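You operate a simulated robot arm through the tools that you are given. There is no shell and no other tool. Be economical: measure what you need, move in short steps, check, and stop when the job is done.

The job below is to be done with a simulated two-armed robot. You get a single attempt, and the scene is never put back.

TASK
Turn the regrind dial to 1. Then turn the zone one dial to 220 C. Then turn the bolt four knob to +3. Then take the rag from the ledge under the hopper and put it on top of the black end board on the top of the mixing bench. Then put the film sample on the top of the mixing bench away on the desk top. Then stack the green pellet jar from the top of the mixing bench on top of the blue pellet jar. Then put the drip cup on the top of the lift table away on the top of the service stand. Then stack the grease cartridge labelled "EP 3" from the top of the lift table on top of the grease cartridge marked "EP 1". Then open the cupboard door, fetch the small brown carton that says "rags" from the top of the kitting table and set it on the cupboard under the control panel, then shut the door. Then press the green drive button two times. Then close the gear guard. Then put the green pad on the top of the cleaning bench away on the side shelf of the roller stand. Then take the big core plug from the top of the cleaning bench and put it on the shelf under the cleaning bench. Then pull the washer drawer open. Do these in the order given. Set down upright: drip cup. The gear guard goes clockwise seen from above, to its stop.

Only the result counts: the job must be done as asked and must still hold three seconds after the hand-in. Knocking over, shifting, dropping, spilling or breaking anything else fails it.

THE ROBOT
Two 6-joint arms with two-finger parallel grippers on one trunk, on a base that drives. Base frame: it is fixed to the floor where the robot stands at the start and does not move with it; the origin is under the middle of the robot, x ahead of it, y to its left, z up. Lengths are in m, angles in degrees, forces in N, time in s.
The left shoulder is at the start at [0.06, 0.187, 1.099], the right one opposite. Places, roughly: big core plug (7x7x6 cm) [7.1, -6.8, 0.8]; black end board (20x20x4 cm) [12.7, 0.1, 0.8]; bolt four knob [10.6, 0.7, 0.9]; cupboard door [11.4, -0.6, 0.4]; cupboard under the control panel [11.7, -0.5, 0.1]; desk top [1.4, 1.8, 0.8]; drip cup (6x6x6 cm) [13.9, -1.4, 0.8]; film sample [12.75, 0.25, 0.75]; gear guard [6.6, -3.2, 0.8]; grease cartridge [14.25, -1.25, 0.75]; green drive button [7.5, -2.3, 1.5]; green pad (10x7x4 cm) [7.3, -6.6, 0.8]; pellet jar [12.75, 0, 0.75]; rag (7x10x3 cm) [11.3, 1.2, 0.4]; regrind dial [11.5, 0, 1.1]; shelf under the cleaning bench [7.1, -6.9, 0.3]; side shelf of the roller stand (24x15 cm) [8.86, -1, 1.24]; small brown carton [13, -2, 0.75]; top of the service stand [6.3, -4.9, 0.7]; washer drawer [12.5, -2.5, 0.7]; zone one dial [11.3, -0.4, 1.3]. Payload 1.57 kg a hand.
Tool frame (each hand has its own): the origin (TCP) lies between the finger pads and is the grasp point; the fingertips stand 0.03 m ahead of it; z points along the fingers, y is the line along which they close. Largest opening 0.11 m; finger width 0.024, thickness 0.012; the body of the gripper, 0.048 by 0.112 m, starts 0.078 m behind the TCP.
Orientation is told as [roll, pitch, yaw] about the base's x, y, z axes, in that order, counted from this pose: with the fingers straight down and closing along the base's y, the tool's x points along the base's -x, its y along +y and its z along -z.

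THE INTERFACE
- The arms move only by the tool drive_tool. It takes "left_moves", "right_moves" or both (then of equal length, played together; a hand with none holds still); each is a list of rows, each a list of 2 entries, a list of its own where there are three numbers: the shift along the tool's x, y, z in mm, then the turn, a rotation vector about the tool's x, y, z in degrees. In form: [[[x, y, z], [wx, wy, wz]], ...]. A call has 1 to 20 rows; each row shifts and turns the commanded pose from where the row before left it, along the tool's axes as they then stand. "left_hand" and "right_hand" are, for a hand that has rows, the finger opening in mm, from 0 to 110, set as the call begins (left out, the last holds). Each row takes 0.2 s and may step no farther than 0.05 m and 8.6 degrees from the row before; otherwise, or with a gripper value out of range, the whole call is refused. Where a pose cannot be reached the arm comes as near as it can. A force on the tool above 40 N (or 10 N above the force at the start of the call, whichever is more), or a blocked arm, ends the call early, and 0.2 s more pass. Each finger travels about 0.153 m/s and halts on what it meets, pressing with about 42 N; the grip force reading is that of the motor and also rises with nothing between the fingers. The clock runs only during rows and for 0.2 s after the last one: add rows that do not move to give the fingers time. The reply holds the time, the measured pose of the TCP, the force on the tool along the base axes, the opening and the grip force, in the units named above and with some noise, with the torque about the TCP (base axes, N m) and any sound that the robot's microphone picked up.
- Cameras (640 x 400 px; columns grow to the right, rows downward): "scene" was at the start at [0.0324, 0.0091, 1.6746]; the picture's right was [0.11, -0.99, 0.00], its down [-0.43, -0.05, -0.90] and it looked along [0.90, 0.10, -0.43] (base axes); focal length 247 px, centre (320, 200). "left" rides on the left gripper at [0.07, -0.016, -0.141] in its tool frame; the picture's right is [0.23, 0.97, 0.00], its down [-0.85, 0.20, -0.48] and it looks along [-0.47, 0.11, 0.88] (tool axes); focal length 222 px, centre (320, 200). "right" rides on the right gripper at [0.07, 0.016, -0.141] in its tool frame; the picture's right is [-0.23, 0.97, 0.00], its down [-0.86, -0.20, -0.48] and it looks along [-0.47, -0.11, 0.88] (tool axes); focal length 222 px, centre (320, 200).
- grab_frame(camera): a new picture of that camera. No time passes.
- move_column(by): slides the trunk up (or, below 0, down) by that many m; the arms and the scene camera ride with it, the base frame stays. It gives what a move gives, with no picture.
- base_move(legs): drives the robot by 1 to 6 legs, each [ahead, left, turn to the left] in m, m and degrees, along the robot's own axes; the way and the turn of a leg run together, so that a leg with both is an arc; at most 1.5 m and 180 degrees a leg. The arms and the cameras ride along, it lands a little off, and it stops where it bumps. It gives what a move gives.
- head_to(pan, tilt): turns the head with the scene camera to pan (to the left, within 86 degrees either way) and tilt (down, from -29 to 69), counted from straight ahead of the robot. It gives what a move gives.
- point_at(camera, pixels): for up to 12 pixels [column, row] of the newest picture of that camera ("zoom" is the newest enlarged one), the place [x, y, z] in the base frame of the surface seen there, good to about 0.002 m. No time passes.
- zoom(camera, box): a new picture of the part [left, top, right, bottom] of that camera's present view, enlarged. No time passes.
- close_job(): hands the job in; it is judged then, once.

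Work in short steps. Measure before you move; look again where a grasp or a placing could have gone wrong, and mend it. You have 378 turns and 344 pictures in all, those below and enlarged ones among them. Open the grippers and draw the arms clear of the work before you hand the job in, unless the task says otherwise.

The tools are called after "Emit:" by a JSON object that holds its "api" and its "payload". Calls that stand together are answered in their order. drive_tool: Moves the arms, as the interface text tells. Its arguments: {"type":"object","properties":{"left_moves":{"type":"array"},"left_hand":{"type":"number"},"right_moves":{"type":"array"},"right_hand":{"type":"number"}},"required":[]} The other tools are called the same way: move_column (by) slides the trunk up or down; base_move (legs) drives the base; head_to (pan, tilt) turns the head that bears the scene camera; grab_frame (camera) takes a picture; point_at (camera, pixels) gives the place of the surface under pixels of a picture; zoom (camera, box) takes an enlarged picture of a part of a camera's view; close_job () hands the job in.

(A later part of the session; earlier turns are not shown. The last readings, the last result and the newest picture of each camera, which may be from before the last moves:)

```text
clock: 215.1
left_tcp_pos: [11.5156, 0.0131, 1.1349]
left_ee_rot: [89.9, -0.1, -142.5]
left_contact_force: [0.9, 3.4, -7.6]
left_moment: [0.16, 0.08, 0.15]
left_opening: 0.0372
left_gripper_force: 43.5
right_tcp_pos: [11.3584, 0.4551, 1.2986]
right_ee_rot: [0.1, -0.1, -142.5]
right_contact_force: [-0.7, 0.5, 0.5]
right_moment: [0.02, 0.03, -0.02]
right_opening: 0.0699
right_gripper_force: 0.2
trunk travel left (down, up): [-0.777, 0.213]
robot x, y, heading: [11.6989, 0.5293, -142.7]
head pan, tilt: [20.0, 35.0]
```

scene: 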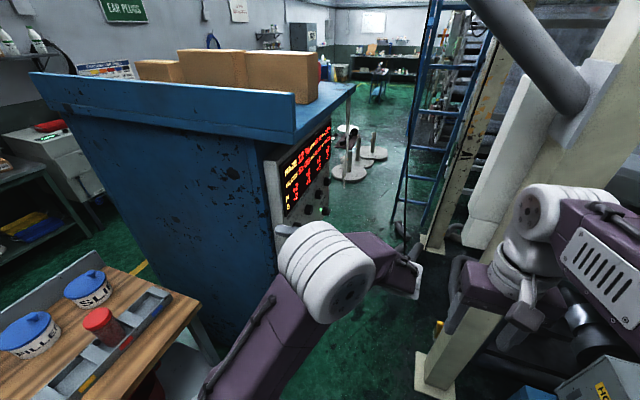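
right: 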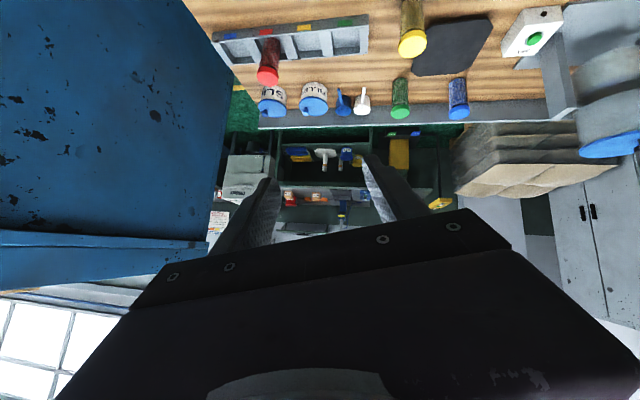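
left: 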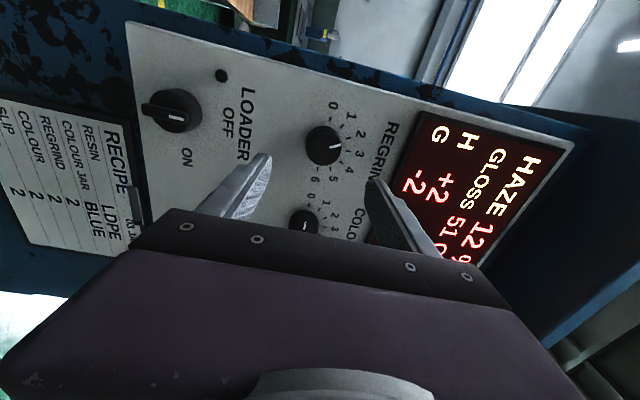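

Gripped (37 mm). Turn −30° about tool z.

Emit:
{"api": "drive_tool", "payload": {"left_moves": [[[0, 0, 0], [0, 0, -6]], [[0, 0, 0], [0, 0, -6]], [[0, 0, 0], [0, 0, -6]], [[0, 0, 0], [0, 0, -6]], [[0, 0, 0], [0, 0, -6]], [[0, 0, 0], [0, 0, 0]]]}}

Emit:
{"api": "zoom", "payload": {"camera": "left", "box": [220, 60, 420, 220]}}

```text
clock: 216.5
left_tcp_pos: [11.5159, 0.0129, 1.1347]
left_ee_rot: [89.8, -30.3, -142.3]
left_contact_force: [3.2, 9.2, -24.8]
left_moment: [0.56, 0.32, -0.01]
left_opening: 0.0373
left_gripper_force: 43.9
right_tcp_pos: [11.3582, 0.4535, 1.2993]
right_ee_rot: [-0.1, 0.1, -142.4]
right_contact_force: [-0.4, 0.4, 0.0]
right_moment: [-0.01, 0.04, 0.02]
right_opening: 0.0702
right_gripper_force: 0.0
trunk travel left (down, up): [-0.777, 0.213]
robot x, y, heading: [11.6967, 0.5286, -142.8]
head pan, tilt: [20.0, 35.0]
```

```text
2.50 times, centred on (320, 140) of left
```

zoom: 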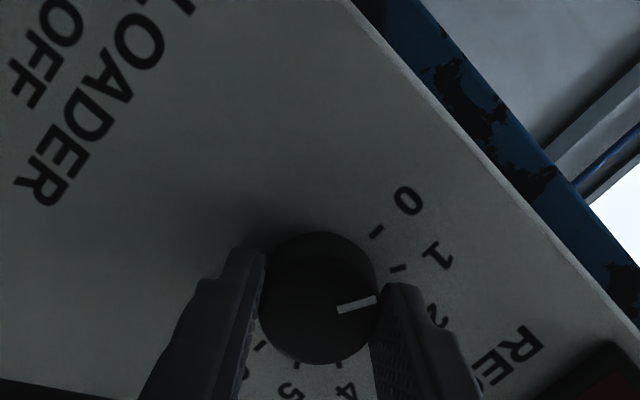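

I release and back off to read it.

Emit:
{"api": "drive_tool", "payload": {"left_moves": [[[0, 0, 0], [0, 0, 0]], [[0, 0, 0], [0, 0, 0]], [[0, 0, -30], [0, 0, 0]], [[0, 0, -40], [0, 0, 0]]], "left_hand": 80}}

Emit:
{"api": "zoom", "payload": {"camera": "left", "box": [220, 60, 420, 220]}}

```text
clock: 217.5
left_tcp_pos: [11.4718, 0.0694, 1.1371]
left_ee_rot: [89.9, -30.3, -142.5]
left_contact_force: [0.1, 0.1, 0.2]
left_moment: [0.02, -0.01, -0.01]
left_opening: 0.0801
left_gripper_force: 0.1
right_tcp_pos: [11.3566, 0.4561, 1.2991]
right_ee_rot: [0.0, -0.1, -142.4]
right_contact_force: [0.4, 0.2, -0.2]
right_moment: [-0.02, 0.01, 0.03]
right_opening: 0.0701
right_gripper_force: 0.0
trunk travel left (down, up): [-0.777, 0.213]
robot x, y, heading: [11.698, 0.5295, -142.8]
head pan, tilt: [20.0, 35.0]
```

```text
2.50 times, centred on (320, 140) of left
```

zoom: 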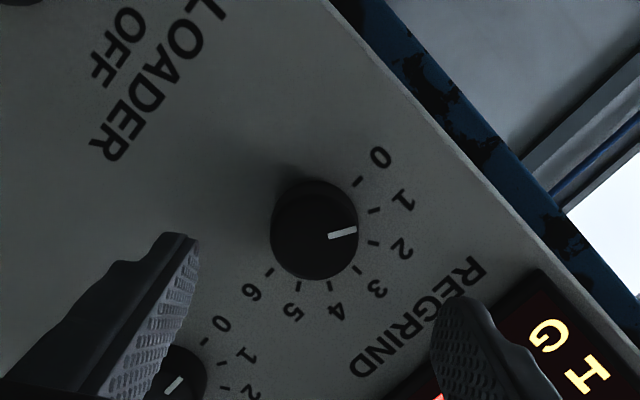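

The mark now points at 1. I back out 0.35 m and turn the left hand back to fingers-down.

Emit:
{"api": "base_move", "payload": {"legs": [[-0.35, 0, 0]]}}

Emit:
{"api": "drive_tool", "payload": {"left_moves": [[[0, 0, 0], [0, 0, 7.5]], [[0, 0, 0], [0, 0, 7.5]], [[0, 0, 0], [0, 0, 7.5]], [[0, 0, 0], [0, 0, 7.5]], [[0, 45, 0], [8.2, 0, 0]], [[0, 30, 0], [8.2, 0, 0]], [[0, 30, 0], [8.2, 0, 0]], [[0, 30, 0], [8.2, 0, 0]], [[0, 0, -20], [8.2, 0, 0]], [[0, 0, -20], [8.2, 0, 0]], [[0, 0, 0], [8.2, 0, 0]], [[0, 0, 0], [8.2, 0, 0]], [[0, 0, 0], [8.2, 0, 0]], [[0, 0, 0], [8.2, 0, 0]], [[0, 0, 0], [8, 0, 0]]]}}

Emit:
{"api": "grab_frame", "payload": {"camera": "scene"}}

```text
clock: 219.8
left_tcp_pos: [11.7505, 0.2802, 1.1359]
left_ee_rot: [89.9, -30.2, -142.5]
left_contact_force: [-0.2, 0.4, 0.4]
left_moment: [-0.02, 0.02, 0.01]
left_opening: 0.0802
left_gripper_force: 0.0
right_tcp_pos: [11.6359, 0.6651, 1.2981]
right_ee_rot: [0.0, 0.0, -142.3]
right_contact_force: [0.0, 0.7, -0.1]
right_moment: [-0.01, -0.03, 0.03]
right_opening: 0.0701
right_gripper_force: 0.1
trunk travel left (down, up): [-0.777, 0.213]
robot x, y, heading: [11.9759, 0.7463, -142.8]
head pan, tilt: [20.0, 35.0]
```

```text
clock: 223.0
left_tcp_pos: [11.7502, 0.2866, 1.2908]
left_ee_rot: [-0.3, -0.4, -142.6]
left_contact_force: [0.4, -0.4, -0.3]
left_moment: [0.02, -0.03, -0.01]
left_opening: 0.08
left_gripper_force: 0.0
right_tcp_pos: [11.6377, 0.6658, 1.2984]
right_ee_rot: [-0.1, 0.0, -142.3]
right_contact_force: [-0.1, 0.4, 0.6]
right_moment: [0.04, 0.0, 0.01]
right_opening: 0.0699
right_gripper_force: 0.1
trunk travel left (down, up): [-0.777, 0.213]
robot x, y, heading: [11.973, 0.7427, -142.7]
head pan, tilt: [20.0, 35.0]
```

```text
289 pictures are left
```

scene: 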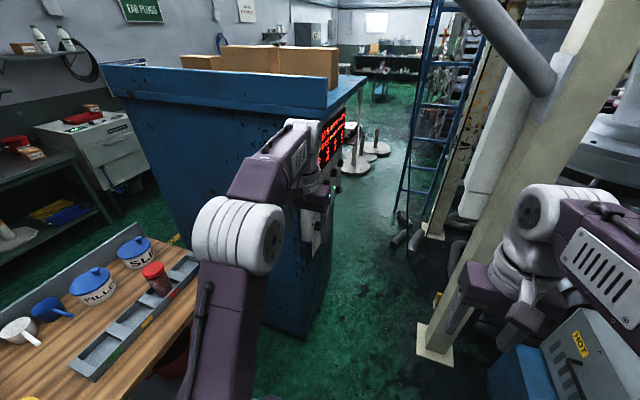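

While here I look right toward the die and hopper ledge for the bolt knob and rag.

Emit:
{"api": "head_to", "payload": {"pan": -45, "tilt": 35}}

Emit:
{"api": "grab_frame", "payload": {"camera": "scene"}}

```text
clock: 224.3
left_tcp_pos: [11.7484, 0.286, 1.2908]
left_ee_rot: [0.0, -0.1, -142.5]
left_contact_force: [-0.3, 0.0, 0.6]
left_moment: [-0.05, -0.01, 0.02]
left_opening: 0.0801
left_gripper_force: 0.0
right_tcp_pos: [11.6364, 0.667, 1.2993]
right_ee_rot: [0.0, 0.0, -142.3]
right_contact_force: [0.0, 0.3, 0.3]
right_moment: [-0.03, 0.0, 0.0]
right_opening: 0.07
right_gripper_force: 0.1
trunk travel left (down, up): [-0.777, 0.213]
robot x, y, heading: [11.9762, 0.7419, -142.7]
head pan, tilt: [-45.0, 35.0]
```

```text
288 pictures are left
```

scene: 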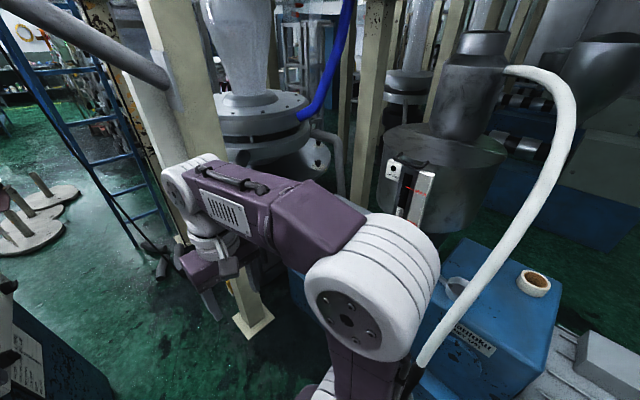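

Emit:
{"api": "zoom", "payload": {"camera": "scene", "box": [200, 60, 440, 240]}}

Emit:
{"api": "point_at", "payload": {"camera": "scene", "pixels": [[318, 155], [250, 315], [225, 110], [300, 120], [345, 165]]}}

```text
2.22 times, centred on (320, 150) of scene
```

zoom: 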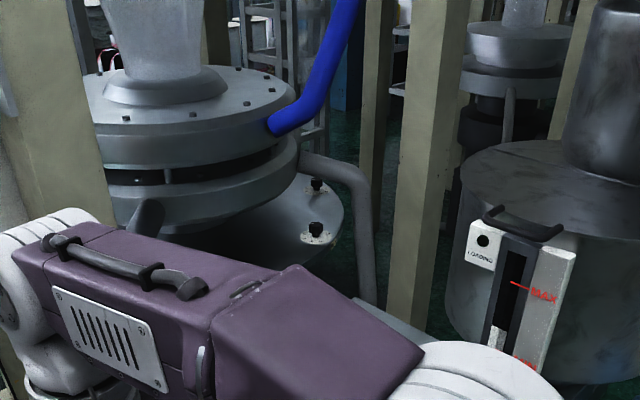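

```text
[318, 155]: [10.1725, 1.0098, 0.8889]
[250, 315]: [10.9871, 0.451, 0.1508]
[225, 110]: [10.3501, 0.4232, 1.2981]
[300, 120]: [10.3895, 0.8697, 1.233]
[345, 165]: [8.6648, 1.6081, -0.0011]
```

Emit:
{"api": "point_at", "payload": {"camera": "zoom", "pixels": [[316, 228], [317, 186], [316, 238], [340, 215], [150, 210], [250, 240], [300, 190], [370, 200], [395, 290]]}}

```text
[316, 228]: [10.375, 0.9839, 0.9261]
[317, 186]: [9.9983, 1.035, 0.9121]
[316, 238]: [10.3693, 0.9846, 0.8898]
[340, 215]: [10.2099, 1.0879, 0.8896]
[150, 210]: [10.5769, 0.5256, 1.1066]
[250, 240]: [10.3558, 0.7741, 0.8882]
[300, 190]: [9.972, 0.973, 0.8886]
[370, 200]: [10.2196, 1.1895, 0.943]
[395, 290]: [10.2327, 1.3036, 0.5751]
```

Bolt knobs lie on the die flange at z≈0.9; I'll come back for that. Now I drive out round the bench to the front of the panel.

Emit:
{"api": "base_move", "payload": {"legs": [[-1.3, 0, 0], [0, 1.2, 0], [0.75, 0.5, 0], [1.5, 0, 0], [0.65, 0, 0]]}}

Emit:
{"api": "base_move", "payload": {"legs": [[0, 0, -90]]}}

Emit:
{"api": "head_to", "payload": {"pan": -40, "tilt": 25}}

Emit:
{"api": "grab_frame", "payload": {"camera": "scene"}}

```text
clock: 239.1
left_tcp_pos: [13.3288, -0.217, 1.2921]
left_ee_rot: [0.1, -0.6, -154.6]
left_contact_force: [-0.1, -0.1, 0.6]
left_moment: [-0.04, 0.03, -0.01]
left_opening: 0.08
left_gripper_force: 0.2
right_tcp_pos: [13.2985, 0.1785, 1.2996]
right_ee_rot: [0.1, -0.2, -154.4]
right_contact_force: [0.5, 0.5, 0.2]
right_moment: [-0.02, 0.02, 0.0]
right_opening: 0.07
right_gripper_force: 0.1
trunk travel left (down, up): [-0.777, 0.213]
robot x, y, heading: [13.6439, 0.174, -154.6]
head pan, tilt: [-45.0, 35.0]
stopped in leg 3: the robot was blocked; the commanded pose is now the measured one
```

```text
clock: 243.4
left_tcp_pos: [13.2517, 0.4997, 1.2908]
left_ee_rot: [0.0, -0.2, 114.7]
left_contact_force: [-0.5, 0.1, -1.0]
left_moment: [-0.01, 0.03, 0.0]
left_opening: 0.08
left_gripper_force: 0.0
right_tcp_pos: [13.6458, 0.5228, 1.2974]
right_ee_rot: [0.0, 0.0, 114.8]
right_contact_force: [0.2, 0.4, 0.3]
right_moment: [-0.03, 0.01, 0.02]
right_opening: 0.0702
right_gripper_force: 0.0
trunk travel left (down, up): [-0.777, 0.213]
robot x, y, heading: [13.6425, 0.1769, 114.6]
head pan, tilt: [-45.0, 35.0]
```

```text
clock: 244.1
left_tcp_pos: [13.2497, 0.4986, 1.2903]
left_ee_rot: [0.0, -0.3, 114.7]
left_contact_force: [0.4, 0.0, 0.8]
left_moment: [-0.01, 0.02, 0.04]
left_opening: 0.0801
left_gripper_force: 0.1
right_tcp_pos: [13.6459, 0.5228, 1.2983]
right_ee_rot: [0.0, 0.1, 114.9]
right_contact_force: [-0.4, 1.0, 0.4]
right_moment: [0.0, 0.03, 0.0]
right_opening: 0.07
right_gripper_force: 0.0
trunk travel left (down, up): [-0.777, 0.213]
robot x, y, heading: [13.644, 0.1732, 114.5]
head pan, tilt: [-40.0, 25.0]
```

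```text
286 pictures are left
```

scene: 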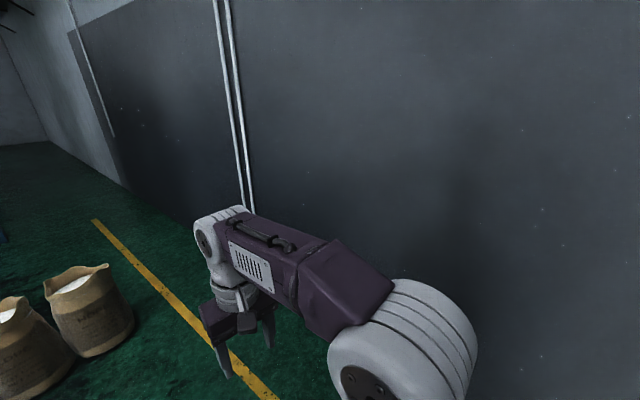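

The bench reaches v=10.79, so I cut the corner too close and nudged it. I step away toward +u, align to face -u, then strafe along the aisle.

Emit:
{"api": "base_move", "payload": {"legs": [[-0.34, -0.08, 0], [0, 0, 12.9]]}}

Emit:
{"api": "head_to", "payload": {"pan": 40, "tilt": 35}}

Emit:
{"api": "grab_frame", "payload": {"camera": "scene"}}

```text
clock: 247.2
left_tcp_pos: [13.4034, 0.1256, 1.2906]
left_ee_rot: [0.0, -0.3, 127.4]
left_contact_force: [-1.0, 0.1, 1.0]
left_moment: [0.0, 0.01, 0.0]
left_opening: 0.0799
left_gripper_force: 0.0
right_tcp_pos: [13.7837, 0.2376, 1.2977]
right_ee_rot: [0.0, -0.1, 127.6]
right_contact_force: [-0.1, 0.3, 0.5]
right_moment: [0.01, 0.05, 0.02]
right_opening: 0.0699
right_gripper_force: 0.1
trunk travel left (down, up): [-0.777, 0.213]
robot x, y, heading: [13.8566, -0.1011, 127.4]
head pan, tilt: [-40.0, 25.0]
```

```text
clock: 248.7
left_tcp_pos: [13.4025, 0.126, 1.2905]
left_ee_rot: [0.1, -0.3, 127.4]
left_contact_force: [-0.4, -0.1, -0.4]
left_moment: [-0.02, 0.02, 0.01]
left_opening: 0.0797
left_gripper_force: 0.1
right_tcp_pos: [13.7838, 0.2362, 1.2973]
right_ee_rot: [-0.2, -0.2, 127.6]
right_contact_force: [-1.0, -0.3, 0.0]
right_moment: [0.03, 0.03, -0.01]
right_opening: 0.07
right_gripper_force: 0.0
trunk travel left (down, up): [-0.777, 0.213]
robot x, y, heading: [13.8611, -0.103, 127.4]
head pan, tilt: [40.0, 35.0]
```

```text
285 pictures are left
```

scene: 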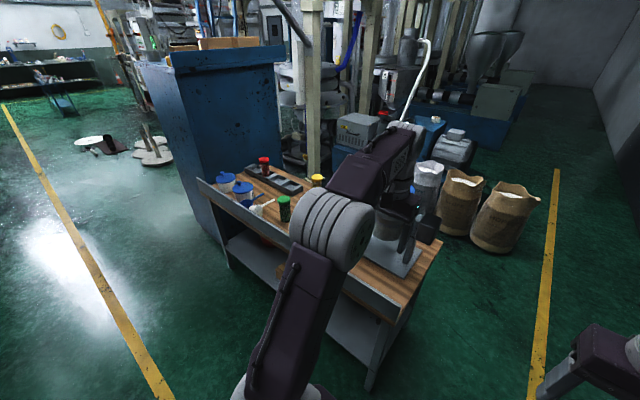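

All intact. Strafe left along the bench front to the panel, then ahead.

Emit:
{"api": "base_move", "payload": {"legs": [[0, 1.3, 0], [0, 1.27, 0], [0.8, 0, 0]]}}

Emit:
{"api": "head_to", "payload": {"pan": -60, "tilt": 25}}

Emit:
{"api": "grab_frame", "payload": {"camera": "scene"}}

```text
clock: 265.1
left_tcp_pos: [10.8639, -0.8027, 1.291]
left_ee_rot: [0.1, -0.3, 128.1]
left_contact_force: [-0.4, 0.7, -0.1]
left_moment: [0.03, -0.02, 0.0]
left_opening: 0.0798
left_gripper_force: 0.1
right_tcp_pos: [11.2434, -0.6879, 1.2988]
right_ee_rot: [-0.2, -0.1, 128.3]
right_contact_force: [0.6, -0.7, 0.0]
right_moment: [0.01, 0.01, -0.02]
right_opening: 0.0701
right_gripper_force: 0.0
trunk travel left (down, up): [-0.777, 0.213]
robot x, y, heading: [11.3182, -1.0277, 128.1]
head pan, tilt: [40.0, 35.0]
```

```text
clock: 266.9
left_tcp_pos: [10.8635, -0.8036, 1.2912]
left_ee_rot: [-0.1, -0.3, 128.1]
left_contact_force: [0.1, 0.8, -0.1]
left_moment: [0.0, -0.01, 0.01]
left_opening: 0.0799
left_gripper_force: 0.1
right_tcp_pos: [11.2442, -0.6867, 1.2982]
right_ee_rot: [-0.2, -0.1, 128.3]
right_contact_force: [0.2, 0.7, -0.8]
right_moment: [0.02, -0.02, 0.02]
right_opening: 0.0696
right_gripper_force: 0.1
trunk travel left (down, up): [-0.777, 0.213]
robot x, y, heading: [11.3178, -1.0246, 128.0]
head pan, tilt: [-60.0, 25.0]
```

```text
284 pictures are left
```

scene: 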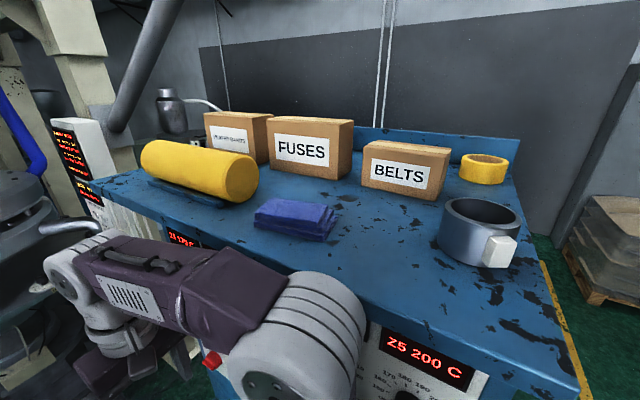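

I turn the right hand to point right (toward the panel).

Emit:
{"api": "drive_tool", "payload": {"right_moves": [[[0, 0, 0], [8.2, 0, 0]], [[0, 0, 0], [8.2, 0, 0]], [[0, 0, 0], [8.2, 0, 0]], [[0, 0, 0], [8.2, 0, 0]], [[0, 0, 0], [8.2, 0, 0]], [[0, 0, 0], [8.2, 0, 0]], [[0, 0, 0], [8.2, 0, 0]], [[0, 0, 0], [8.2, 0, 0]], [[0, 0, 0], [8.2, 0, 0]], [[0, 0, 0], [8.2, 0, 0]], [[0, 0, 0], [8.0, 0, 0]]], "right_hand": 80}}

Emit:
{"api": "drive_tool", "payload": {"right_moves": [[[-50, 0, -10], [0, 0, 0]], [[-50, 0, -10], [0, 0, 0]], [[-40, 0, -10], [0, 0, 0]]]}}

Emit:
{"api": "grab_frame", "payload": {"camera": "right"}}

```text
clock: 269.3
left_tcp_pos: [10.8635, -0.8026, 1.2908]
left_ee_rot: [0.0, -0.3, 128.1]
left_contact_force: [0.0, -0.4, 0.4]
left_moment: [-0.02, 0.0, -0.02]
left_opening: 0.0799
left_gripper_force: 0.1
right_tcp_pos: [11.2575, -0.6762, 1.2812]
right_ee_rot: [-90.2, 0.0, 128.4]
right_contact_force: [-1.0, -0.1, -0.1]
right_moment: [0.03, -0.01, -0.01]
right_opening: 0.0799
right_gripper_force: 0.1
right hand out of reach, approached as far as the arm can: row 10, 11
trunk travel left (down, up): [-0.777, 0.213]
robot x, y, heading: [11.321, -1.0257, 127.8]
head pan, tilt: [-60.0, 25.0]
```

```text
refused: row 1 steps farther than a row can; nothing moved
```

```text
283 pictures are left
```

right: 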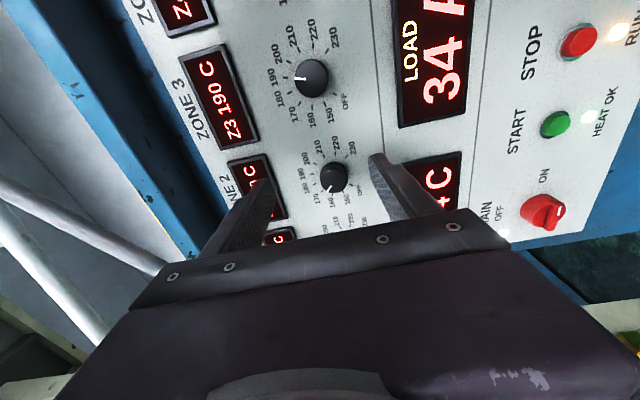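

Emit:
{"api": "drive_tool", "payload": {"right_moves": [[[-45, 0, -10], [0, 0, 0]], [[-45, 0, -10], [0, 0, 0]], [[-45, 0, -10], [0, 0, 0]]]}}

Emit:
{"api": "grab_frame", "payload": {"camera": "right"}}

```text
clock: 270.1
left_tcp_pos: [10.8628, -0.8017, 1.2908]
left_ee_rot: [0.0, -0.3, 128.1]
left_contact_force: [-0.4, -0.5, 0.0]
left_moment: [0.01, -0.02, 0.01]
left_opening: 0.0799
left_gripper_force: 0.1
right_tcp_pos: [11.1825, -0.5694, 1.2597]
right_ee_rot: [-89.9, 0.0, 128.5]
right_contact_force: [-0.3, 0.3, 0.7]
right_moment: [0.0, -0.01, -0.03]
right_opening: 0.08
right_gripper_force: 0.1
right hand out of reach, approached as far as the arm can: row 1, 2, 3
trunk travel left (down, up): [-0.777, 0.213]
robot x, y, heading: [11.3163, -1.0276, 127.8]
head pan, tilt: [-60.0, 25.0]
```

```text
282 pictures are left
```

right: 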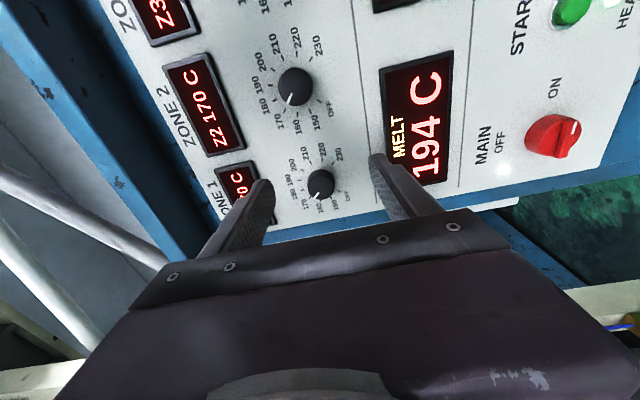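

Emit:
{"api": "zoom", "payload": {"camera": "right", "box": [265, 125, 375, 225]}}

```text
4.00 times, centred on (320, 175) of right
```

zoom: 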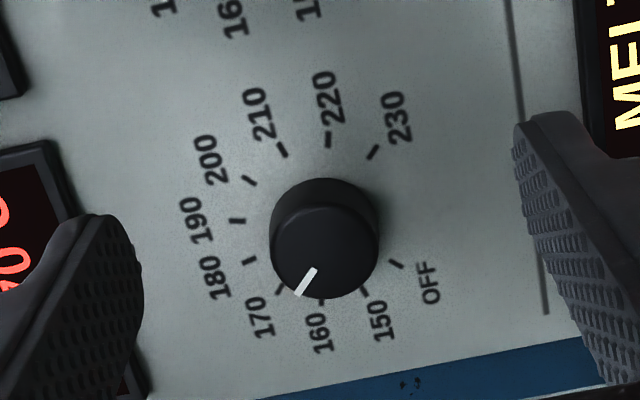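

Emit:
{"api": "point_at", "payload": {"camera": "zoom", "pixels": [[396, 263], [364, 290], [321, 303], [281, 289], [250, 260], [237, 220], [249, 181], [282, 149], [328, 138], [374, 151], [325, 250]]}}

```text
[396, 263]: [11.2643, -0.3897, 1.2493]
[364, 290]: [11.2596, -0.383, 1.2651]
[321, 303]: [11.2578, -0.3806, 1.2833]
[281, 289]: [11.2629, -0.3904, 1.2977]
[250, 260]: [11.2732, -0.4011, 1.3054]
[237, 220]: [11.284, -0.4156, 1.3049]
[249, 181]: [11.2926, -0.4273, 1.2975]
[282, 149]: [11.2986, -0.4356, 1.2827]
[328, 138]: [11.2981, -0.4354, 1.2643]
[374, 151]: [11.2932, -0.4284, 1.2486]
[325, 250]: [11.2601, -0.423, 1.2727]
```

Zone 1 dial: axis u 7.171, v 8.718, z 1.273; ticks 30° apart, now 170, so +150° clockwise to 220. I bring the hand in line, 6 cm off.

Emit:
{"api": "drive_tool", "payload": {"right_moves": [[[-20, 8, 36], [0, 1.3, 0]], [[-22, 8, 36], [0, 0, 0]], [[-23, 9, 36], [0, 0, 0]]]}}

```text
clock: 270.9
left_tcp_pos: [10.8639, -0.8007, 1.2912]
left_ee_rot: [0.1, -0.3, 128.1]
left_contact_force: [-0.6, -0.2, 0.3]
left_moment: [-0.01, 0.0, 0.01]
left_opening: 0.0799
left_gripper_force: 0.0
right_tcp_pos: [11.2296, -0.4526, 1.2373]
right_ee_rot: [-90.1, -0.1, 127.1]
right_contact_force: [0.0, -0.3, 0.0]
right_moment: [0.01, -0.03, -0.02]
right_opening: 0.0799
right_gripper_force: 0.1
trunk travel left (down, up): [-0.777, 0.213]
robot x, y, heading: [11.3193, -1.0278, 127.9]
head pan, tilt: [-60.0, 25.0]
```

Commands reset to actual when out of reach. I back off 15 mm, raise 36 mm, and pre-rotate the hand −75°.

Emit:
{"api": "drive_tool", "payload": {"right_moves": [[[0, 0, -20], [0, 0, 0]], [[-5, -36, 0], [0, 0, 0]], [[0, 0, 0], [0, 0, -8.3]], [[0, 0, 0], [0, 0, -8.3]], [[0, 0, 0], [0, 0, -8.3]], [[0, 0, 0], [0, 0, -8.3]], [[0, 0, 0], [0, 0, -8.3]], [[0, 0, 0], [0, 0, -8.3]], [[0, 0, 0], [0, 0, -8.3]], [[0, 0, 0], [0, 0, -8.3]], [[0, 0, 0], [0, 0, -8.6]]]}}

Emit:
{"api": "grab_frame", "payload": {"camera": "right"}}

```text
clock: 273.3
left_tcp_pos: [10.8635, -0.8022, 1.2909]
left_ee_rot: [0.1, -0.2, 128.1]
left_contact_force: [0.6, 0.1, 1.3]
left_moment: [-0.03, -0.01, 0.0]
left_opening: 0.0799
left_gripper_force: 0.0
right_tcp_pos: [11.2095, -0.4627, 1.273]
right_ee_rot: [-90.2, 75.2, 126.8]
right_contact_force: [-0.1, 0.0, -0.2]
right_moment: [-0.02, -0.01, 0.02]
right_opening: 0.0802
right_gripper_force: 0.3
trunk travel left (down, up): [-0.777, 0.213]
robot x, y, heading: [11.3237, -1.0282, 128.2]
head pan, tilt: [-60.0, 25.0]
```

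```text
280 pictures are left
```

right: 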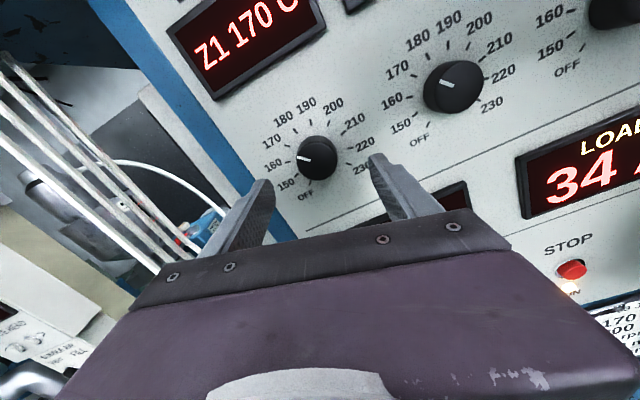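

Aligned. Advance 49 mm, close, and turn +150°.

Emit:
{"api": "drive_tool", "payload": {"right_moves": [[[0, 0, 25], [0, 0, 0]], [[0, 0, 24], [0, 0, 0]]]}}

Emit:
{"api": "drive_tool", "payload": {"right_moves": [[[0, 0, 0], [0, 0, 0]], [[0, 0, 0], [0, 0, 0]], [[0, 0, 0], [0, 0, 0]]], "right_hand": 10}}

Emit:
{"api": "drive_tool", "payload": {"right_moves": [[[0, 0, 0], [0, 0, 7.5]], [[0, 0, 0], [0, 0, 7.5]], [[0, 0, 0], [0, 0, 7.5]], [[0, 0, 0], [0, 0, 7.5]], [[0, 0, 0], [0, 0, 7.5]], [[0, 0, 0], [0, 0, 7.5]], [[0, 0, 0], [0, 0, 7.5]], [[0, 0, 0], [0, 0, 7.5]], [[0, 0, 0], [0, 0, 7.5]], [[0, 0, 0], [0, 0, 7.5]]]}}

```text
clock: 273.9
left_tcp_pos: [10.8642, -0.8018, 1.2917]
left_ee_rot: [0.1, -0.3, 128.1]
left_contact_force: [-0.3, -0.3, -0.1]
left_moment: [-0.01, 0.06, 0.04]
left_opening: 0.0798
left_gripper_force: 0.1
right_tcp_pos: [11.2502, -0.4311, 1.2732]
right_ee_rot: [-90.1, 75.0, 127.0]
right_contact_force: [0.1, 0.2, 0.0]
right_moment: [-0.01, -0.02, -0.02]
right_opening: 0.08
right_gripper_force: 0.1
trunk travel left (down, up): [-0.777, 0.213]
robot x, y, heading: [11.3184, -1.03, 128.0]
head pan, tilt: [-60.0, 25.0]
```

```text
clock: 274.7
left_tcp_pos: [10.862, -0.8013, 1.291]
left_ee_rot: [0.0, -0.3, 128.1]
left_contact_force: [0.4, -1.1, -0.2]
left_moment: [0.0, 0.01, 0.0]
left_opening: 0.0801
left_gripper_force: 0.1
right_tcp_pos: [11.2468, -0.4305, 1.273]
right_ee_rot: [-90.8, 74.8, 126.3]
right_contact_force: [-5.1, 13.0, 18.3]
right_moment: [0.22, -0.37, 0.38]
right_opening: 0.0394
right_gripper_force: 45.2
trunk travel left (down, up): [-0.777, 0.213]
robot x, y, heading: [11.3227, -1.0251, 128.1]
head pan, tilt: [-60.0, 25.0]
```

```text
clock: 276.7
left_tcp_pos: [10.8626, -0.8002, 1.29]
left_ee_rot: [0.0, -0.2, 128.1]
left_contact_force: [-0.7, -0.1, -0.6]
left_moment: [0.02, 0.01, 0.01]
left_opening: 0.08
left_gripper_force: 0.1
right_tcp_pos: [11.2456, -0.43, 1.2749]
right_ee_rot: [-90.6, 7.4, 127.3]
right_contact_force: [-2.3, 5.2, 2.2]
right_moment: [0.25, -0.32, -0.26]
right_opening: 0.0394
right_gripper_force: 44.3
trunk travel left (down, up): [-0.777, 0.213]
robot x, y, heading: [11.3194, -1.0233, 128.0]
head pan, tilt: [-60.0, 25.0]
stopped in row 10 (right hand): the force on the tool passed its limit (the readings are from after the stop); the commanded pose is now the measured one
```

It turned 67° before the force limit. I open to relax, regrip and continue.

Emit:
{"api": "drive_tool", "payload": {"right_moves": [[[0, 0, 0], [0, 0, 0]], [[0, 0, 0], [0, 0, 0]]], "right_hand": 70}}

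Emit:
{"api": "zoom", "payload": {"camera": "right", "box": [220, 100, 420, 230]}}

```text
clock: 277.3
left_tcp_pos: [10.8637, -0.8027, 1.2918]
left_ee_rot: [-0.1, -0.3, 128.1]
left_contact_force: [-0.7, 0.6, 0.6]
left_moment: [0.02, 0.01, -0.02]
left_opening: 0.0799
left_gripper_force: 0.2
right_tcp_pos: [11.2469, -0.4309, 1.2755]
right_ee_rot: [-90.5, 7.5, 127.1]
right_contact_force: [-1.1, 0.8, -0.5]
right_moment: [-0.01, 0.03, 0.0]
right_opening: 0.0699
right_gripper_force: 0.0
trunk travel left (down, up): [-0.777, 0.213]
robot x, y, heading: [11.3178, -1.027, 128.0]
head pan, tilt: [-60.0, 25.0]
```

```text
3.08 times, centred on (320, 165) of right
```

zoom: 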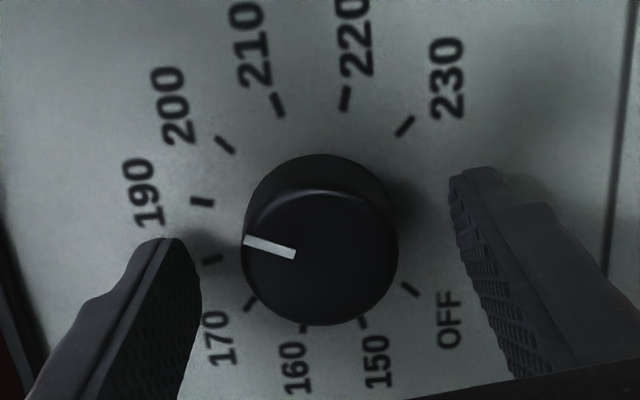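

Marker at about 22°; 82.5° remain to 220. Regrip and turn.

Emit:
{"api": "drive_tool", "payload": {"right_moves": [[[0, 0, 0], [0, 0, 0]], [[0, 0, 0], [0, 0, 0]], [[0, 0, 0], [0, 0, 0]]], "right_hand": 10}}

Emit:
{"api": "drive_tool", "payload": {"right_moves": [[[0, 0, 0], [0, 0, 7]], [[0, 0, 0], [0, 0, 7]], [[0, 0, 0], [0, 0, 7]], [[0, 0, 0], [0, 0, 7]], [[0, 0, 0], [0, 0, 7]], [[0, 0, 0], [0, 0, 7]]]}}

```text
clock: 278.1
left_tcp_pos: [10.862, -0.8019, 1.2913]
left_ee_rot: [0.1, -0.3, 128.1]
left_contact_force: [0.8, 0.1, -0.6]
left_moment: [0.01, -0.01, -0.01]
left_opening: 0.0799
left_gripper_force: 0.0
right_tcp_pos: [11.2472, -0.4321, 1.2739]
right_ee_rot: [-90.5, 7.5, 127.2]
right_contact_force: [-0.5, -1.5, -1.9]
right_moment: [-0.1, 0.09, 0.27]
right_opening: 0.0392
right_gripper_force: 44.1
trunk travel left (down, up): [-0.777, 0.213]
robot x, y, heading: [11.3188, -1.0272, 128.0]
head pan, tilt: [-60.0, 25.0]
```

```text
clock: 279.5
left_tcp_pos: [10.864, -0.8013, 1.2903]
left_ee_rot: [0.0, -0.3, 128.1]
left_contact_force: [1.1, 0.7, 0.4]
left_moment: [0.03, 0.0, 0.0]
left_opening: 0.0801
left_gripper_force: 0.0
right_tcp_pos: [11.2467, -0.4314, 1.2737]
right_ee_rot: [-90.6, -34.6, 127.7]
right_contact_force: [0.0, -5.8, -10.8]
right_moment: [-0.49, 0.6, -1.05]
right_opening: 0.0394
right_gripper_force: 44.1
trunk travel left (down, up): [-0.777, 0.213]
robot x, y, heading: [11.3235, -1.0272, 127.9]
head pan, tilt: [-60.0, 25.0]
```

Good, 42° done; 40.5° more.

Emit:
{"api": "drive_tool", "payload": {"right_moves": [[[0, 0, 0], [0, 0, 7]], [[0, 0, 0], [0, 0, 7]], [[0, 0, 0], [0, 0, 7]], [[0, 0, 0], [0, 0, 7]], [[0, 0, 0], [0, 0, 7]], [[0, 0, 0], [0, 0, 5.5]]]}}

Emit:
{"api": "drive_tool", "payload": {"right_moves": [[[0, 0, 0], [0, 0, 0]], [[0, 0, 0], [0, 0, 0]], [[0, 0, -30], [0, 0, 0]], [[0, 0, -30], [0, 0, 0]]], "right_hand": 80}}

Emit:
{"api": "zoom", "payload": {"camera": "right", "box": [220, 80, 460, 240]}}

```text
clock: 280.9
left_tcp_pos: [10.8634, -0.8018, 1.2902]
left_ee_rot: [0.0, -0.3, 128.1]
left_contact_force: [0.2, -0.1, -0.2]
left_moment: [0.0, 0.0, -0.02]
left_opening: 0.0799
left_gripper_force: 0.0
right_tcp_pos: [11.2478, -0.4316, 1.2744]
right_ee_rot: [-92.0, -75.0, 129.2]
right_contact_force: [-0.8, -6.3, -14.7]
right_moment: [-0.61, 0.75, -0.61]
right_opening: 0.039
right_gripper_force: 44.0
trunk travel left (down, up): [-0.777, 0.213]
robot x, y, heading: [11.3184, -1.0237, 128.2]
head pan, tilt: [-60.0, 25.0]
```

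```text
clock: 281.9
left_tcp_pos: [10.863, -0.8034, 1.2911]
left_ee_rot: [-0.1, -0.2, 128.1]
left_contact_force: [0.0, 0.0, 1.0]
left_moment: [-0.01, -0.01, -0.01]
left_opening: 0.08
left_gripper_force: 0.0
right_tcp_pos: [11.1995, -0.4679, 1.2751]
right_ee_rot: [-92.2, -75.0, 129.4]
right_contact_force: [-0.1, -0.3, -0.1]
right_moment: [0.0, 0.05, -0.01]
right_opening: 0.0801
right_gripper_force: 0.1
trunk travel left (down, up): [-0.777, 0.213]
robot x, y, heading: [11.3225, -1.0271, 127.8]
head pan, tilt: [-60.0, 25.0]
```

```text
2.50 times, centred on (340, 160) of right
```

zoom: 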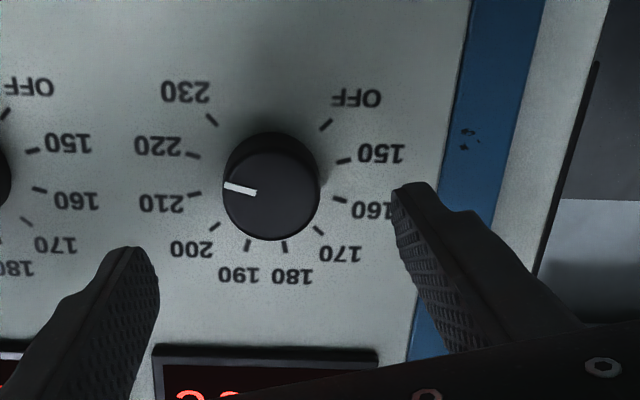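

Emit:
{"api": "grab_frame", "payload": {"camera": "right"}}

Emit:
{"api": "zoom", "payload": {"camera": "right", "box": [275, 120, 345, 180]}}

```text
277 pictures are left
```

right: 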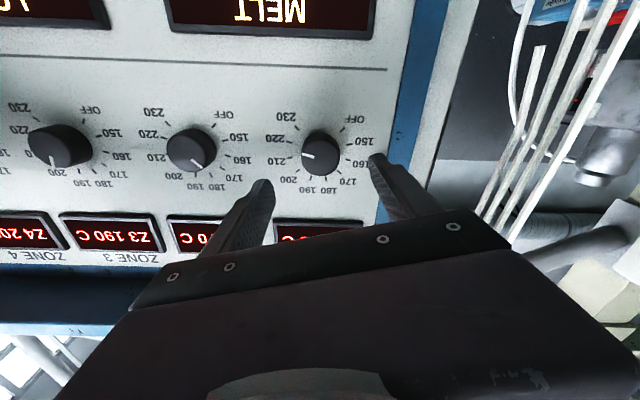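

```text
6.67 times, centred on (310, 150) of right
```

zoom: 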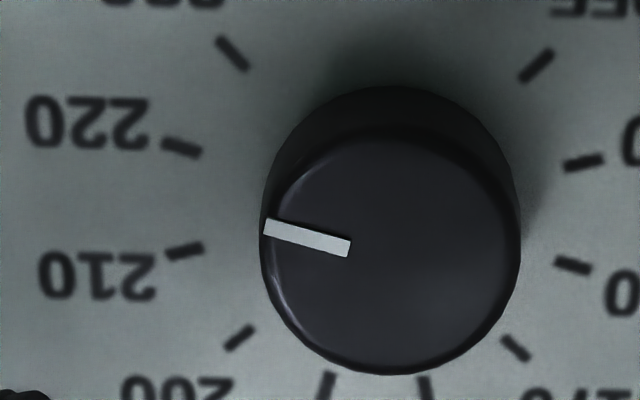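

Marker looks ~3° short of 220 at most; I rotate the hand back and read the display.

Emit:
{"api": "drive_tool", "payload": {"right_moves": [[[0, 0, -10], [0, 0, -7.5]], [[0, 0, 0], [0, 0, -7.5]], [[0, 0, 0], [0, 0, -7.5]], [[0, 0, 0], [0, 0, -7.5]], [[0, 0, 0], [0, 0, -7.5]], [[0, 0, 0], [0, 0, -7.5]], [[0, 0, 0], [0, 0, -7.5]], [[0, 0, 0], [0, 0, -7.5]], [[0, 0, 0], [0, 0, -7.5]], [[0, 0, 0], [0, 0, -7.5]]]}}

Emit:
{"api": "drive_tool", "payload": {"right_moves": [[[0, 0, 0], [0, 0, -7.5]], [[0, 0, 0], [0, 0, -7.5]], [[0, 0, 0], [0, 0, -7.5]], [[0, 0, 0], [0, 0, -7.5]], [[0, 0, 0], [0, 0, -7.5]], [[0, 0, 0], [0, 0, -7.5]], [[0, 0, 0], [0, 0, -7.5]], [[0, 0, 0], [0, 0, -7.5]], [[0, 0, 0], [0, 0, -7.5]]]}}

Emit:
{"api": "grab_frame", "payload": {"camera": "right"}}

Emit:
{"api": "zoom", "payload": {"camera": "right", "box": [260, 100, 380, 200]}}

```text
clock: 284.1
left_tcp_pos: [10.8627, -0.8032, 1.291]
left_ee_rot: [0.0, -0.2, 128.1]
left_contact_force: [-0.2, -1.2, -0.3]
left_moment: [0.0, 0.0, -0.03]
left_opening: 0.0801
left_gripper_force: 0.0
right_tcp_pos: [11.1929, -0.4729, 1.2751]
right_ee_rot: [-90.5, 0.1, 127.4]
right_contact_force: [0.1, 0.2, -0.1]
right_moment: [-0.04, -0.05, 0.02]
right_opening: 0.0799
right_gripper_force: 0.1
trunk travel left (down, up): [-0.777, 0.213]
robot x, y, heading: [11.3248, -1.0244, 128.0]
head pan, tilt: [-60.0, 25.0]
```

```text
clock: 286.1
left_tcp_pos: [10.8629, -0.8029, 1.2904]
left_ee_rot: [0.0, -0.4, 128.1]
left_contact_force: [-1.1, 0.0, 0.2]
left_moment: [0.0, -0.02, -0.05]
left_opening: 0.0799
left_gripper_force: 0.1
right_tcp_pos: [11.1903, -0.474, 1.274]
right_ee_rot: [-91.4, 67.7, 126.0]
right_contact_force: [-0.1, -0.4, 0.6]
right_moment: [0.0, 0.0, -0.01]
right_opening: 0.0804
right_gripper_force: 0.0
trunk travel left (down, up): [-0.777, 0.213]
robot x, y, heading: [11.3207, -1.023, 128.1]
head pan, tilt: [-60.0, 25.0]
```

```text
275 pictures are left
```

right: 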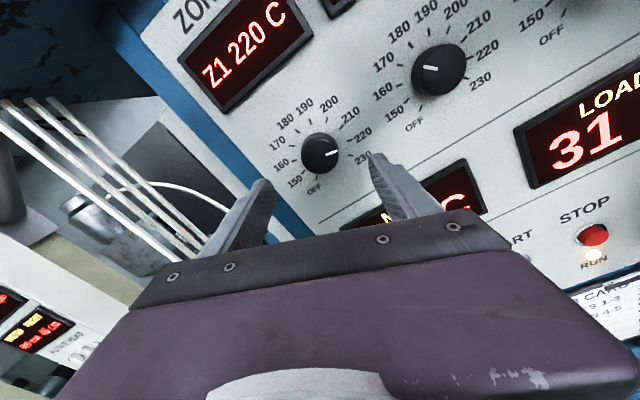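

```text
4.00 times, centred on (320, 150) of right
```

zoom: 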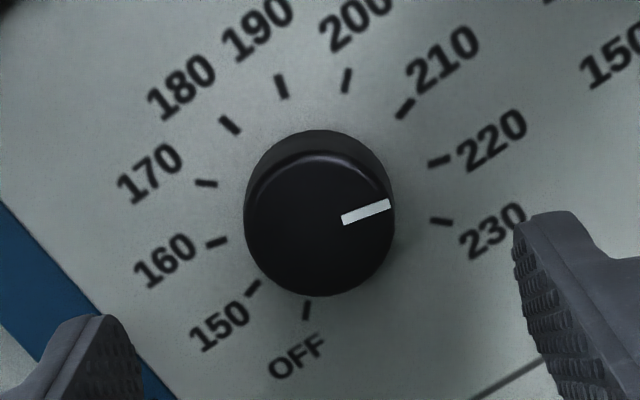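

Z1 reads 220 C. I return the right hand to fingers-down, then test its forward reach at z≈0.95 in this free space (needed for bolt four).

Emit:
{"api": "drive_tool", "payload": {"right_moves": [[[0, 0, -20], [0, 0, 7.5]], [[0, 0, 0], [0, 0, 7.5]], [[0, 0, 0], [0, 0, 7.5]], [[0, 0, 0], [0, 0, 7.5]], [[0, 0, 0], [0, 0, 7.5]], [[0, 0, 0], [0, 0, 7.5]], [[0, 0, 0], [0, 0, 7.5]], [[0, 0, 0], [0, 0, 7.5]], [[0, 0, 0], [0, 0, 7.5]], [[0, 0, 0], [0, 0, 0]]]}}

Emit:
{"api": "drive_tool", "payload": {"right_moves": [[[0, 0, 0], [-8.2, 0, 0]], [[0, 0, 0], [-8.2, 0, 0]], [[0, 0, 0], [-8.2, 0, 0]], [[0, 0, 0], [-8.2, 0, 0]], [[0, 0, 0], [-8.2, 0, 0]], [[0, 0, 0], [-8.2, 0, 0]], [[0, 0, 0], [-8.2, 0, 0]], [[0, 0, 0], [-8.2, 0, 0]], [[0, 0, 0], [-8.2, 0, 0]], [[0, 0, 0], [-8.2, 0, 0]], [[0, 0, 0], [-8, 0, 0]]]}}

Emit:
{"api": "drive_tool", "payload": {"right_moves": [[[0, 40, 30], [0, 0, 0]], [[0, 0, 50], [0, 0, 0]], [[0, 0, 50], [0, 0, 0]], [[0, 0, 50], [0, 0, 0]], [[0, 0, 50], [0, 0, 0]], [[0, 0, 50], [0, 0, 0]], [[0, 0, 50], [0, 0, 0]], [[-50, 0, 0], [0, 0, 0]], [[-50, 0, 0], [0, 0, 0]], [[-50, 0, 0], [0, 0, 0]]]}}

```text
clock: 288.3
left_tcp_pos: [10.8638, -0.8015, 1.2902]
left_ee_rot: [0.0, -0.3, 128.1]
left_contact_force: [0.1, -0.1, 0.2]
left_moment: [0.05, 0.0, 0.0]
left_opening: 0.0801
left_gripper_force: 0.1
right_tcp_pos: [11.1762, -0.487, 1.2737]
right_ee_rot: [-90.6, -0.1, 127.2]
right_contact_force: [0.2, 0.0, -0.2]
right_moment: [0.01, 0.01, -0.01]
right_opening: 0.0801
right_gripper_force: 0.0
trunk travel left (down, up): [-0.777, 0.213]
robot x, y, heading: [11.3211, -1.0252, 128.1]
head pan, tilt: [-60.0, 25.0]
```

```text
clock: 290.7
left_tcp_pos: [10.8634, -0.8023, 1.2917]
left_ee_rot: [0.0, -0.2, 128.0]
left_contact_force: [0.9, 0.7, -0.6]
left_moment: [0.01, -0.02, 0.03]
left_opening: 0.08
left_gripper_force: 0.1
right_tcp_pos: [11.1767, -0.4847, 1.2745]
right_ee_rot: [-0.4, 0.0, 127.3]
right_contact_force: [-0.2, 0.2, -0.2]
right_moment: [-0.02, 0.0, 0.0]
right_opening: 0.08
right_gripper_force: 0.0
trunk travel left (down, up): [-0.777, 0.213]
robot x, y, heading: [11.3217, -1.0261, 128.0]
head pan, tilt: [-60.0, 25.0]
```

```text
clock: 292.9
left_tcp_pos: [10.8635, -0.8026, 1.2918]
left_ee_rot: [-0.2, -0.4, 128.1]
left_contact_force: [-0.3, -0.7, -0.7]
left_moment: [0.01, 0.02, 0.03]
left_opening: 0.0802
left_gripper_force: 0.1
right_tcp_pos: [11.0994, -0.444, 0.9442]
right_ee_rot: [-0.6, 0.0, 127.3]
right_contact_force: [-0.3, 0.1, 0.5]
right_moment: [0.06, 0.0, -0.02]
right_opening: 0.0799
right_gripper_force: 0.1
right hand out of reach, approached as far as the arm can: row 9, 10
trunk travel left (down, up): [-0.777, 0.213]
robot x, y, heading: [11.3222, -1.0306, 128.1]
head pan, tilt: [-60.0, 25.0]
```

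Emit:
{"api": "drive_tool", "payload": {"right_moves": [[[20, 0, -50], [0, 0, 0]], [[0, 0, -50], [0, 0, 0]], [[-50, 0, 0], [0, 0, 0]], [[-50, 0, 0], [0, 0, 0]]]}}

Emit:
{"api": "drive_tool", "payload": {"right_moves": [[[30, 0, 50], [0, 0, 0]], [[30, 0, 50], [0, 0, 0]], [[0, 0, 50], [0, 0, 0]], [[0, 0, 50], [0, 0, 0]], [[-50, 0, 0], [0, 0, 0]], [[-50, 0, 0], [0, 0, 0]]]}}

```text
refused: row 1 steps farther than a row can; nothing moved
```

```text
refused: row 1 steps farther than a row can; nothing moved
```

Emit:
{"api": "drive_tool", "payload": {"right_moves": [[[20, 0, 0], [0, 0, 0]], [[0, 0, -50], [0, 0, 0]], [[0, 0, -50], [0, 0, 0]], [[-50, 0, 0], [0, 0, 0]], [[-50, 0, 0], [0, 0, 0]]]}}

Emit:
{"api": "drive_tool", "payload": {"right_moves": [[[50, 0, 0], [0, 0, 0]], [[50, 0, 0], [0, 0, 0]], [[0, 0, 50], [0, 0, 0]], [[0, 0, 50], [0, 0, 0]], [[0, 0, 50], [0, 0, 0]], [[0, 0, 50], [0, 0, 0]], [[-50, 0, 0], [0, 0, 0]], [[-50, 0, 0], [0, 0, 0]]]}}

```text
clock: 294.1
left_tcp_pos: [10.8643, -0.8028, 1.2899]
left_ee_rot: [0.0, -0.3, 128.1]
left_contact_force: [0.6, -0.2, 0.7]
left_moment: [-0.03, -0.01, -0.02]
left_opening: 0.0797
left_gripper_force: 0.2
right_tcp_pos: [11.0956, -0.4413, 1.0431]
right_ee_rot: [-0.5, 0.0, 127.2]
right_contact_force: [-0.5, -0.8, 0.4]
right_moment: [0.0, 0.01, -0.03]
right_opening: 0.0801
right_gripper_force: 0.1
right hand out of reach, approached as far as the arm can: row 4, 5
trunk travel left (down, up): [-0.777, 0.213]
robot x, y, heading: [11.3225, -1.0233, 127.8]
head pan, tilt: [-60.0, 25.0]
```

```text
clock: 295.9
left_tcp_pos: [10.8641, -0.8013, 1.2918]
left_ee_rot: [0.0, -0.3, 128.1]
left_contact_force: [-0.4, -0.3, 1.1]
left_moment: [0.02, -0.01, -0.01]
left_opening: 0.0798
left_gripper_force: 0.1
right_tcp_pos: [11.1114, -0.4569, 0.8473]
right_ee_rot: [-0.6, 0.3, 127.3]
right_contact_force: [-0.2, -0.1, 0.6]
right_moment: [-0.03, 0.0, -0.03]
right_opening: 0.0801
right_gripper_force: 0.0
right hand out of reach, approached as far as the arm can: row 8
trunk travel left (down, up): [-0.777, 0.213]
robot x, y, heading: [11.3202, -1.0258, 128.2]
head pan, tilt: [-60.0, 25.0]
```

Max reach is ≈0.54 m from the shoulder, tool down. I raise/retract the right hand and drive round the bench again into the aisle.

Emit:
{"api": "drive_tool", "payload": {"right_moves": [[[50, 0, 0], [0, 0, 0]], [[50, 0, 0], [0, 0, 0]], [[40, 0, -30], [0, 0, 0]], [[40, 0, -30], [0, 0, 0]], [[40, 0, -30], [0, 0, 0]], [[0, 0, -50], [0, 0, 0]], [[0, 0, -50], [0, 0, 0]], [[0, 0, -50], [0, 0, 0]], [[0, 0, -50], [0, 0, 0]], [[0, 0, -50], [0, 0, 0]], [[0, 0, -50], [0, 0, 0]], [[0, 0, -50], [0, 0, 0]]]}}

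Emit:
{"api": "base_move", "payload": {"legs": [[-0.8, 0, -0.7], [0, -1.2, 0], [0, -1.18, 0], [0.3, -0.55, 0], [1.3, 0, 0]]}}

```text
clock: 298.5
left_tcp_pos: [10.8646, -0.8028, 1.2921]
left_ee_rot: [0.0, -0.3, 128.0]
left_contact_force: [0.1, 0.8, 0.2]
left_moment: [0.02, 0.01, 0.0]
left_opening: 0.0799
left_gripper_force: 0.1
right_tcp_pos: [11.2402, -0.633, 1.2895]
right_ee_rot: [-0.4, -0.1, 127.3]
right_contact_force: [0.2, -0.1, -0.1]
right_moment: [-0.03, -0.01, 0.01]
right_opening: 0.0797
right_gripper_force: 0.0
trunk travel left (down, up): [-0.777, 0.213]
robot x, y, heading: [11.3218, -1.0242, 127.9]
head pan, tilt: [-60.0, 25.0]
```

```text
clock: 323.4
left_tcp_pos: [12.7175, 1.6084, 1.2915]
left_ee_rot: [0.0, -0.4, 127.8]
left_contact_force: [-0.3, -0.2, -1.1]
left_moment: [-0.02, 0.04, 0.02]
left_opening: 0.0798
left_gripper_force: 0.1
right_tcp_pos: [13.0959, 1.7749, 1.2905]
right_ee_rot: [-0.4, 0.0, 127.1]
right_contact_force: [0.4, 0.1, -1.1]
right_moment: [-0.02, -0.01, -0.01]
right_opening: 0.08
right_gripper_force: 0.2
trunk travel left (down, up): [-0.777, 0.213]
robot x, y, heading: [13.1756, 1.3786, 127.6]
head pan, tilt: [-60.0, 25.0]
```

I turn into the aisle, retract the right hand, and advance to v≈9.8.

Emit:
{"api": "base_move", "payload": {"legs": [[0, 0, 90], [1.5, 0, 0]]}}

Emit:
{"api": "drive_tool", "payload": {"right_moves": [[[50, 0, 0], [0, 0, 0]], [[50, 0, 0], [0, 0, 0]], [[50, 0, 0], [0, 0, 0]]]}}

Emit:
{"api": "head_to", "payload": {"pan": -25, "tilt": 40}}

Emit:
{"api": "grab_frame", "payload": {"camera": "scene"}}

```text
clock: 334.7
left_tcp_pos: [11.7456, 0.0079, 1.2914]
left_ee_rot: [0.0, -0.3, -142.6]
left_contact_force: [0.2, -1.1, -1.0]
left_moment: [0.0, 0.01, -0.01]
left_opening: 0.08
left_gripper_force: 0.0
right_tcp_pos: [11.5808, 0.3865, 1.2899]
right_ee_rot: [-0.5, 0.0, -143.5]
right_contact_force: [0.2, 0.5, -0.3]
right_moment: [0.01, 0.0, 0.03]
right_opening: 0.0797
right_gripper_force: 0.0
trunk travel left (down, up): [-0.777, 0.213]
robot x, y, heading: [11.9725, 0.4612, -142.5]
head pan, tilt: [-60.0, 25.0]
```

```text
clock: 335.5
left_tcp_pos: [11.7435, 0.007, 1.2889]
left_ee_rot: [0.1, -0.2, -142.5]
left_contact_force: [0.5, 0.6, -0.4]
left_moment: [0.08, -0.06, 0.0]
left_opening: 0.0797
left_gripper_force: 0.2
right_tcp_pos: [11.6641, 0.4415, 1.2902]
right_ee_rot: [-0.6, 0.2, -143.6]
right_contact_force: [0.0, -1.1, 0.2]
right_moment: [0.01, -0.01, 0.01]
right_opening: 0.0801
right_gripper_force: 0.1
right hand out of reach, approached as far as the arm can: row 3
trunk travel left (down, up): [-0.777, 0.213]
robot x, y, heading: [11.9753, 0.4614, -142.6]
head pan, tilt: [-60.0, 25.0]
```

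```text
clock: 336.5
left_tcp_pos: [11.746, 0.0071, 1.2916]
left_ee_rot: [0.0, -0.4, -142.7]
left_contact_force: [0.2, -0.7, 0.4]
left_moment: [-0.01, -0.01, 0.01]
left_opening: 0.0801
left_gripper_force: 0.0
right_tcp_pos: [11.6655, 0.4434, 1.2889]
right_ee_rot: [-0.5, 0.1, -143.4]
right_contact_force: [0.4, 0.1, 0.0]
right_moment: [-0.03, 0.04, 0.03]
right_opening: 0.0801
right_gripper_force: 0.1
trunk travel left (down, up): [-0.777, 0.213]
robot x, y, heading: [11.973, 0.4626, -142.8]
head pan, tilt: [-25.0, 40.0]
```

```text
273 pictures are left
```

scene: 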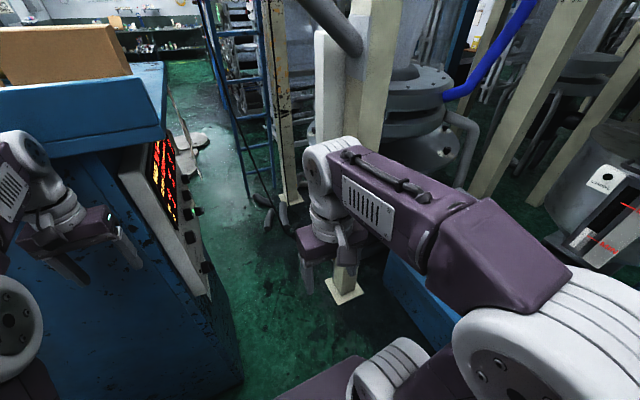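

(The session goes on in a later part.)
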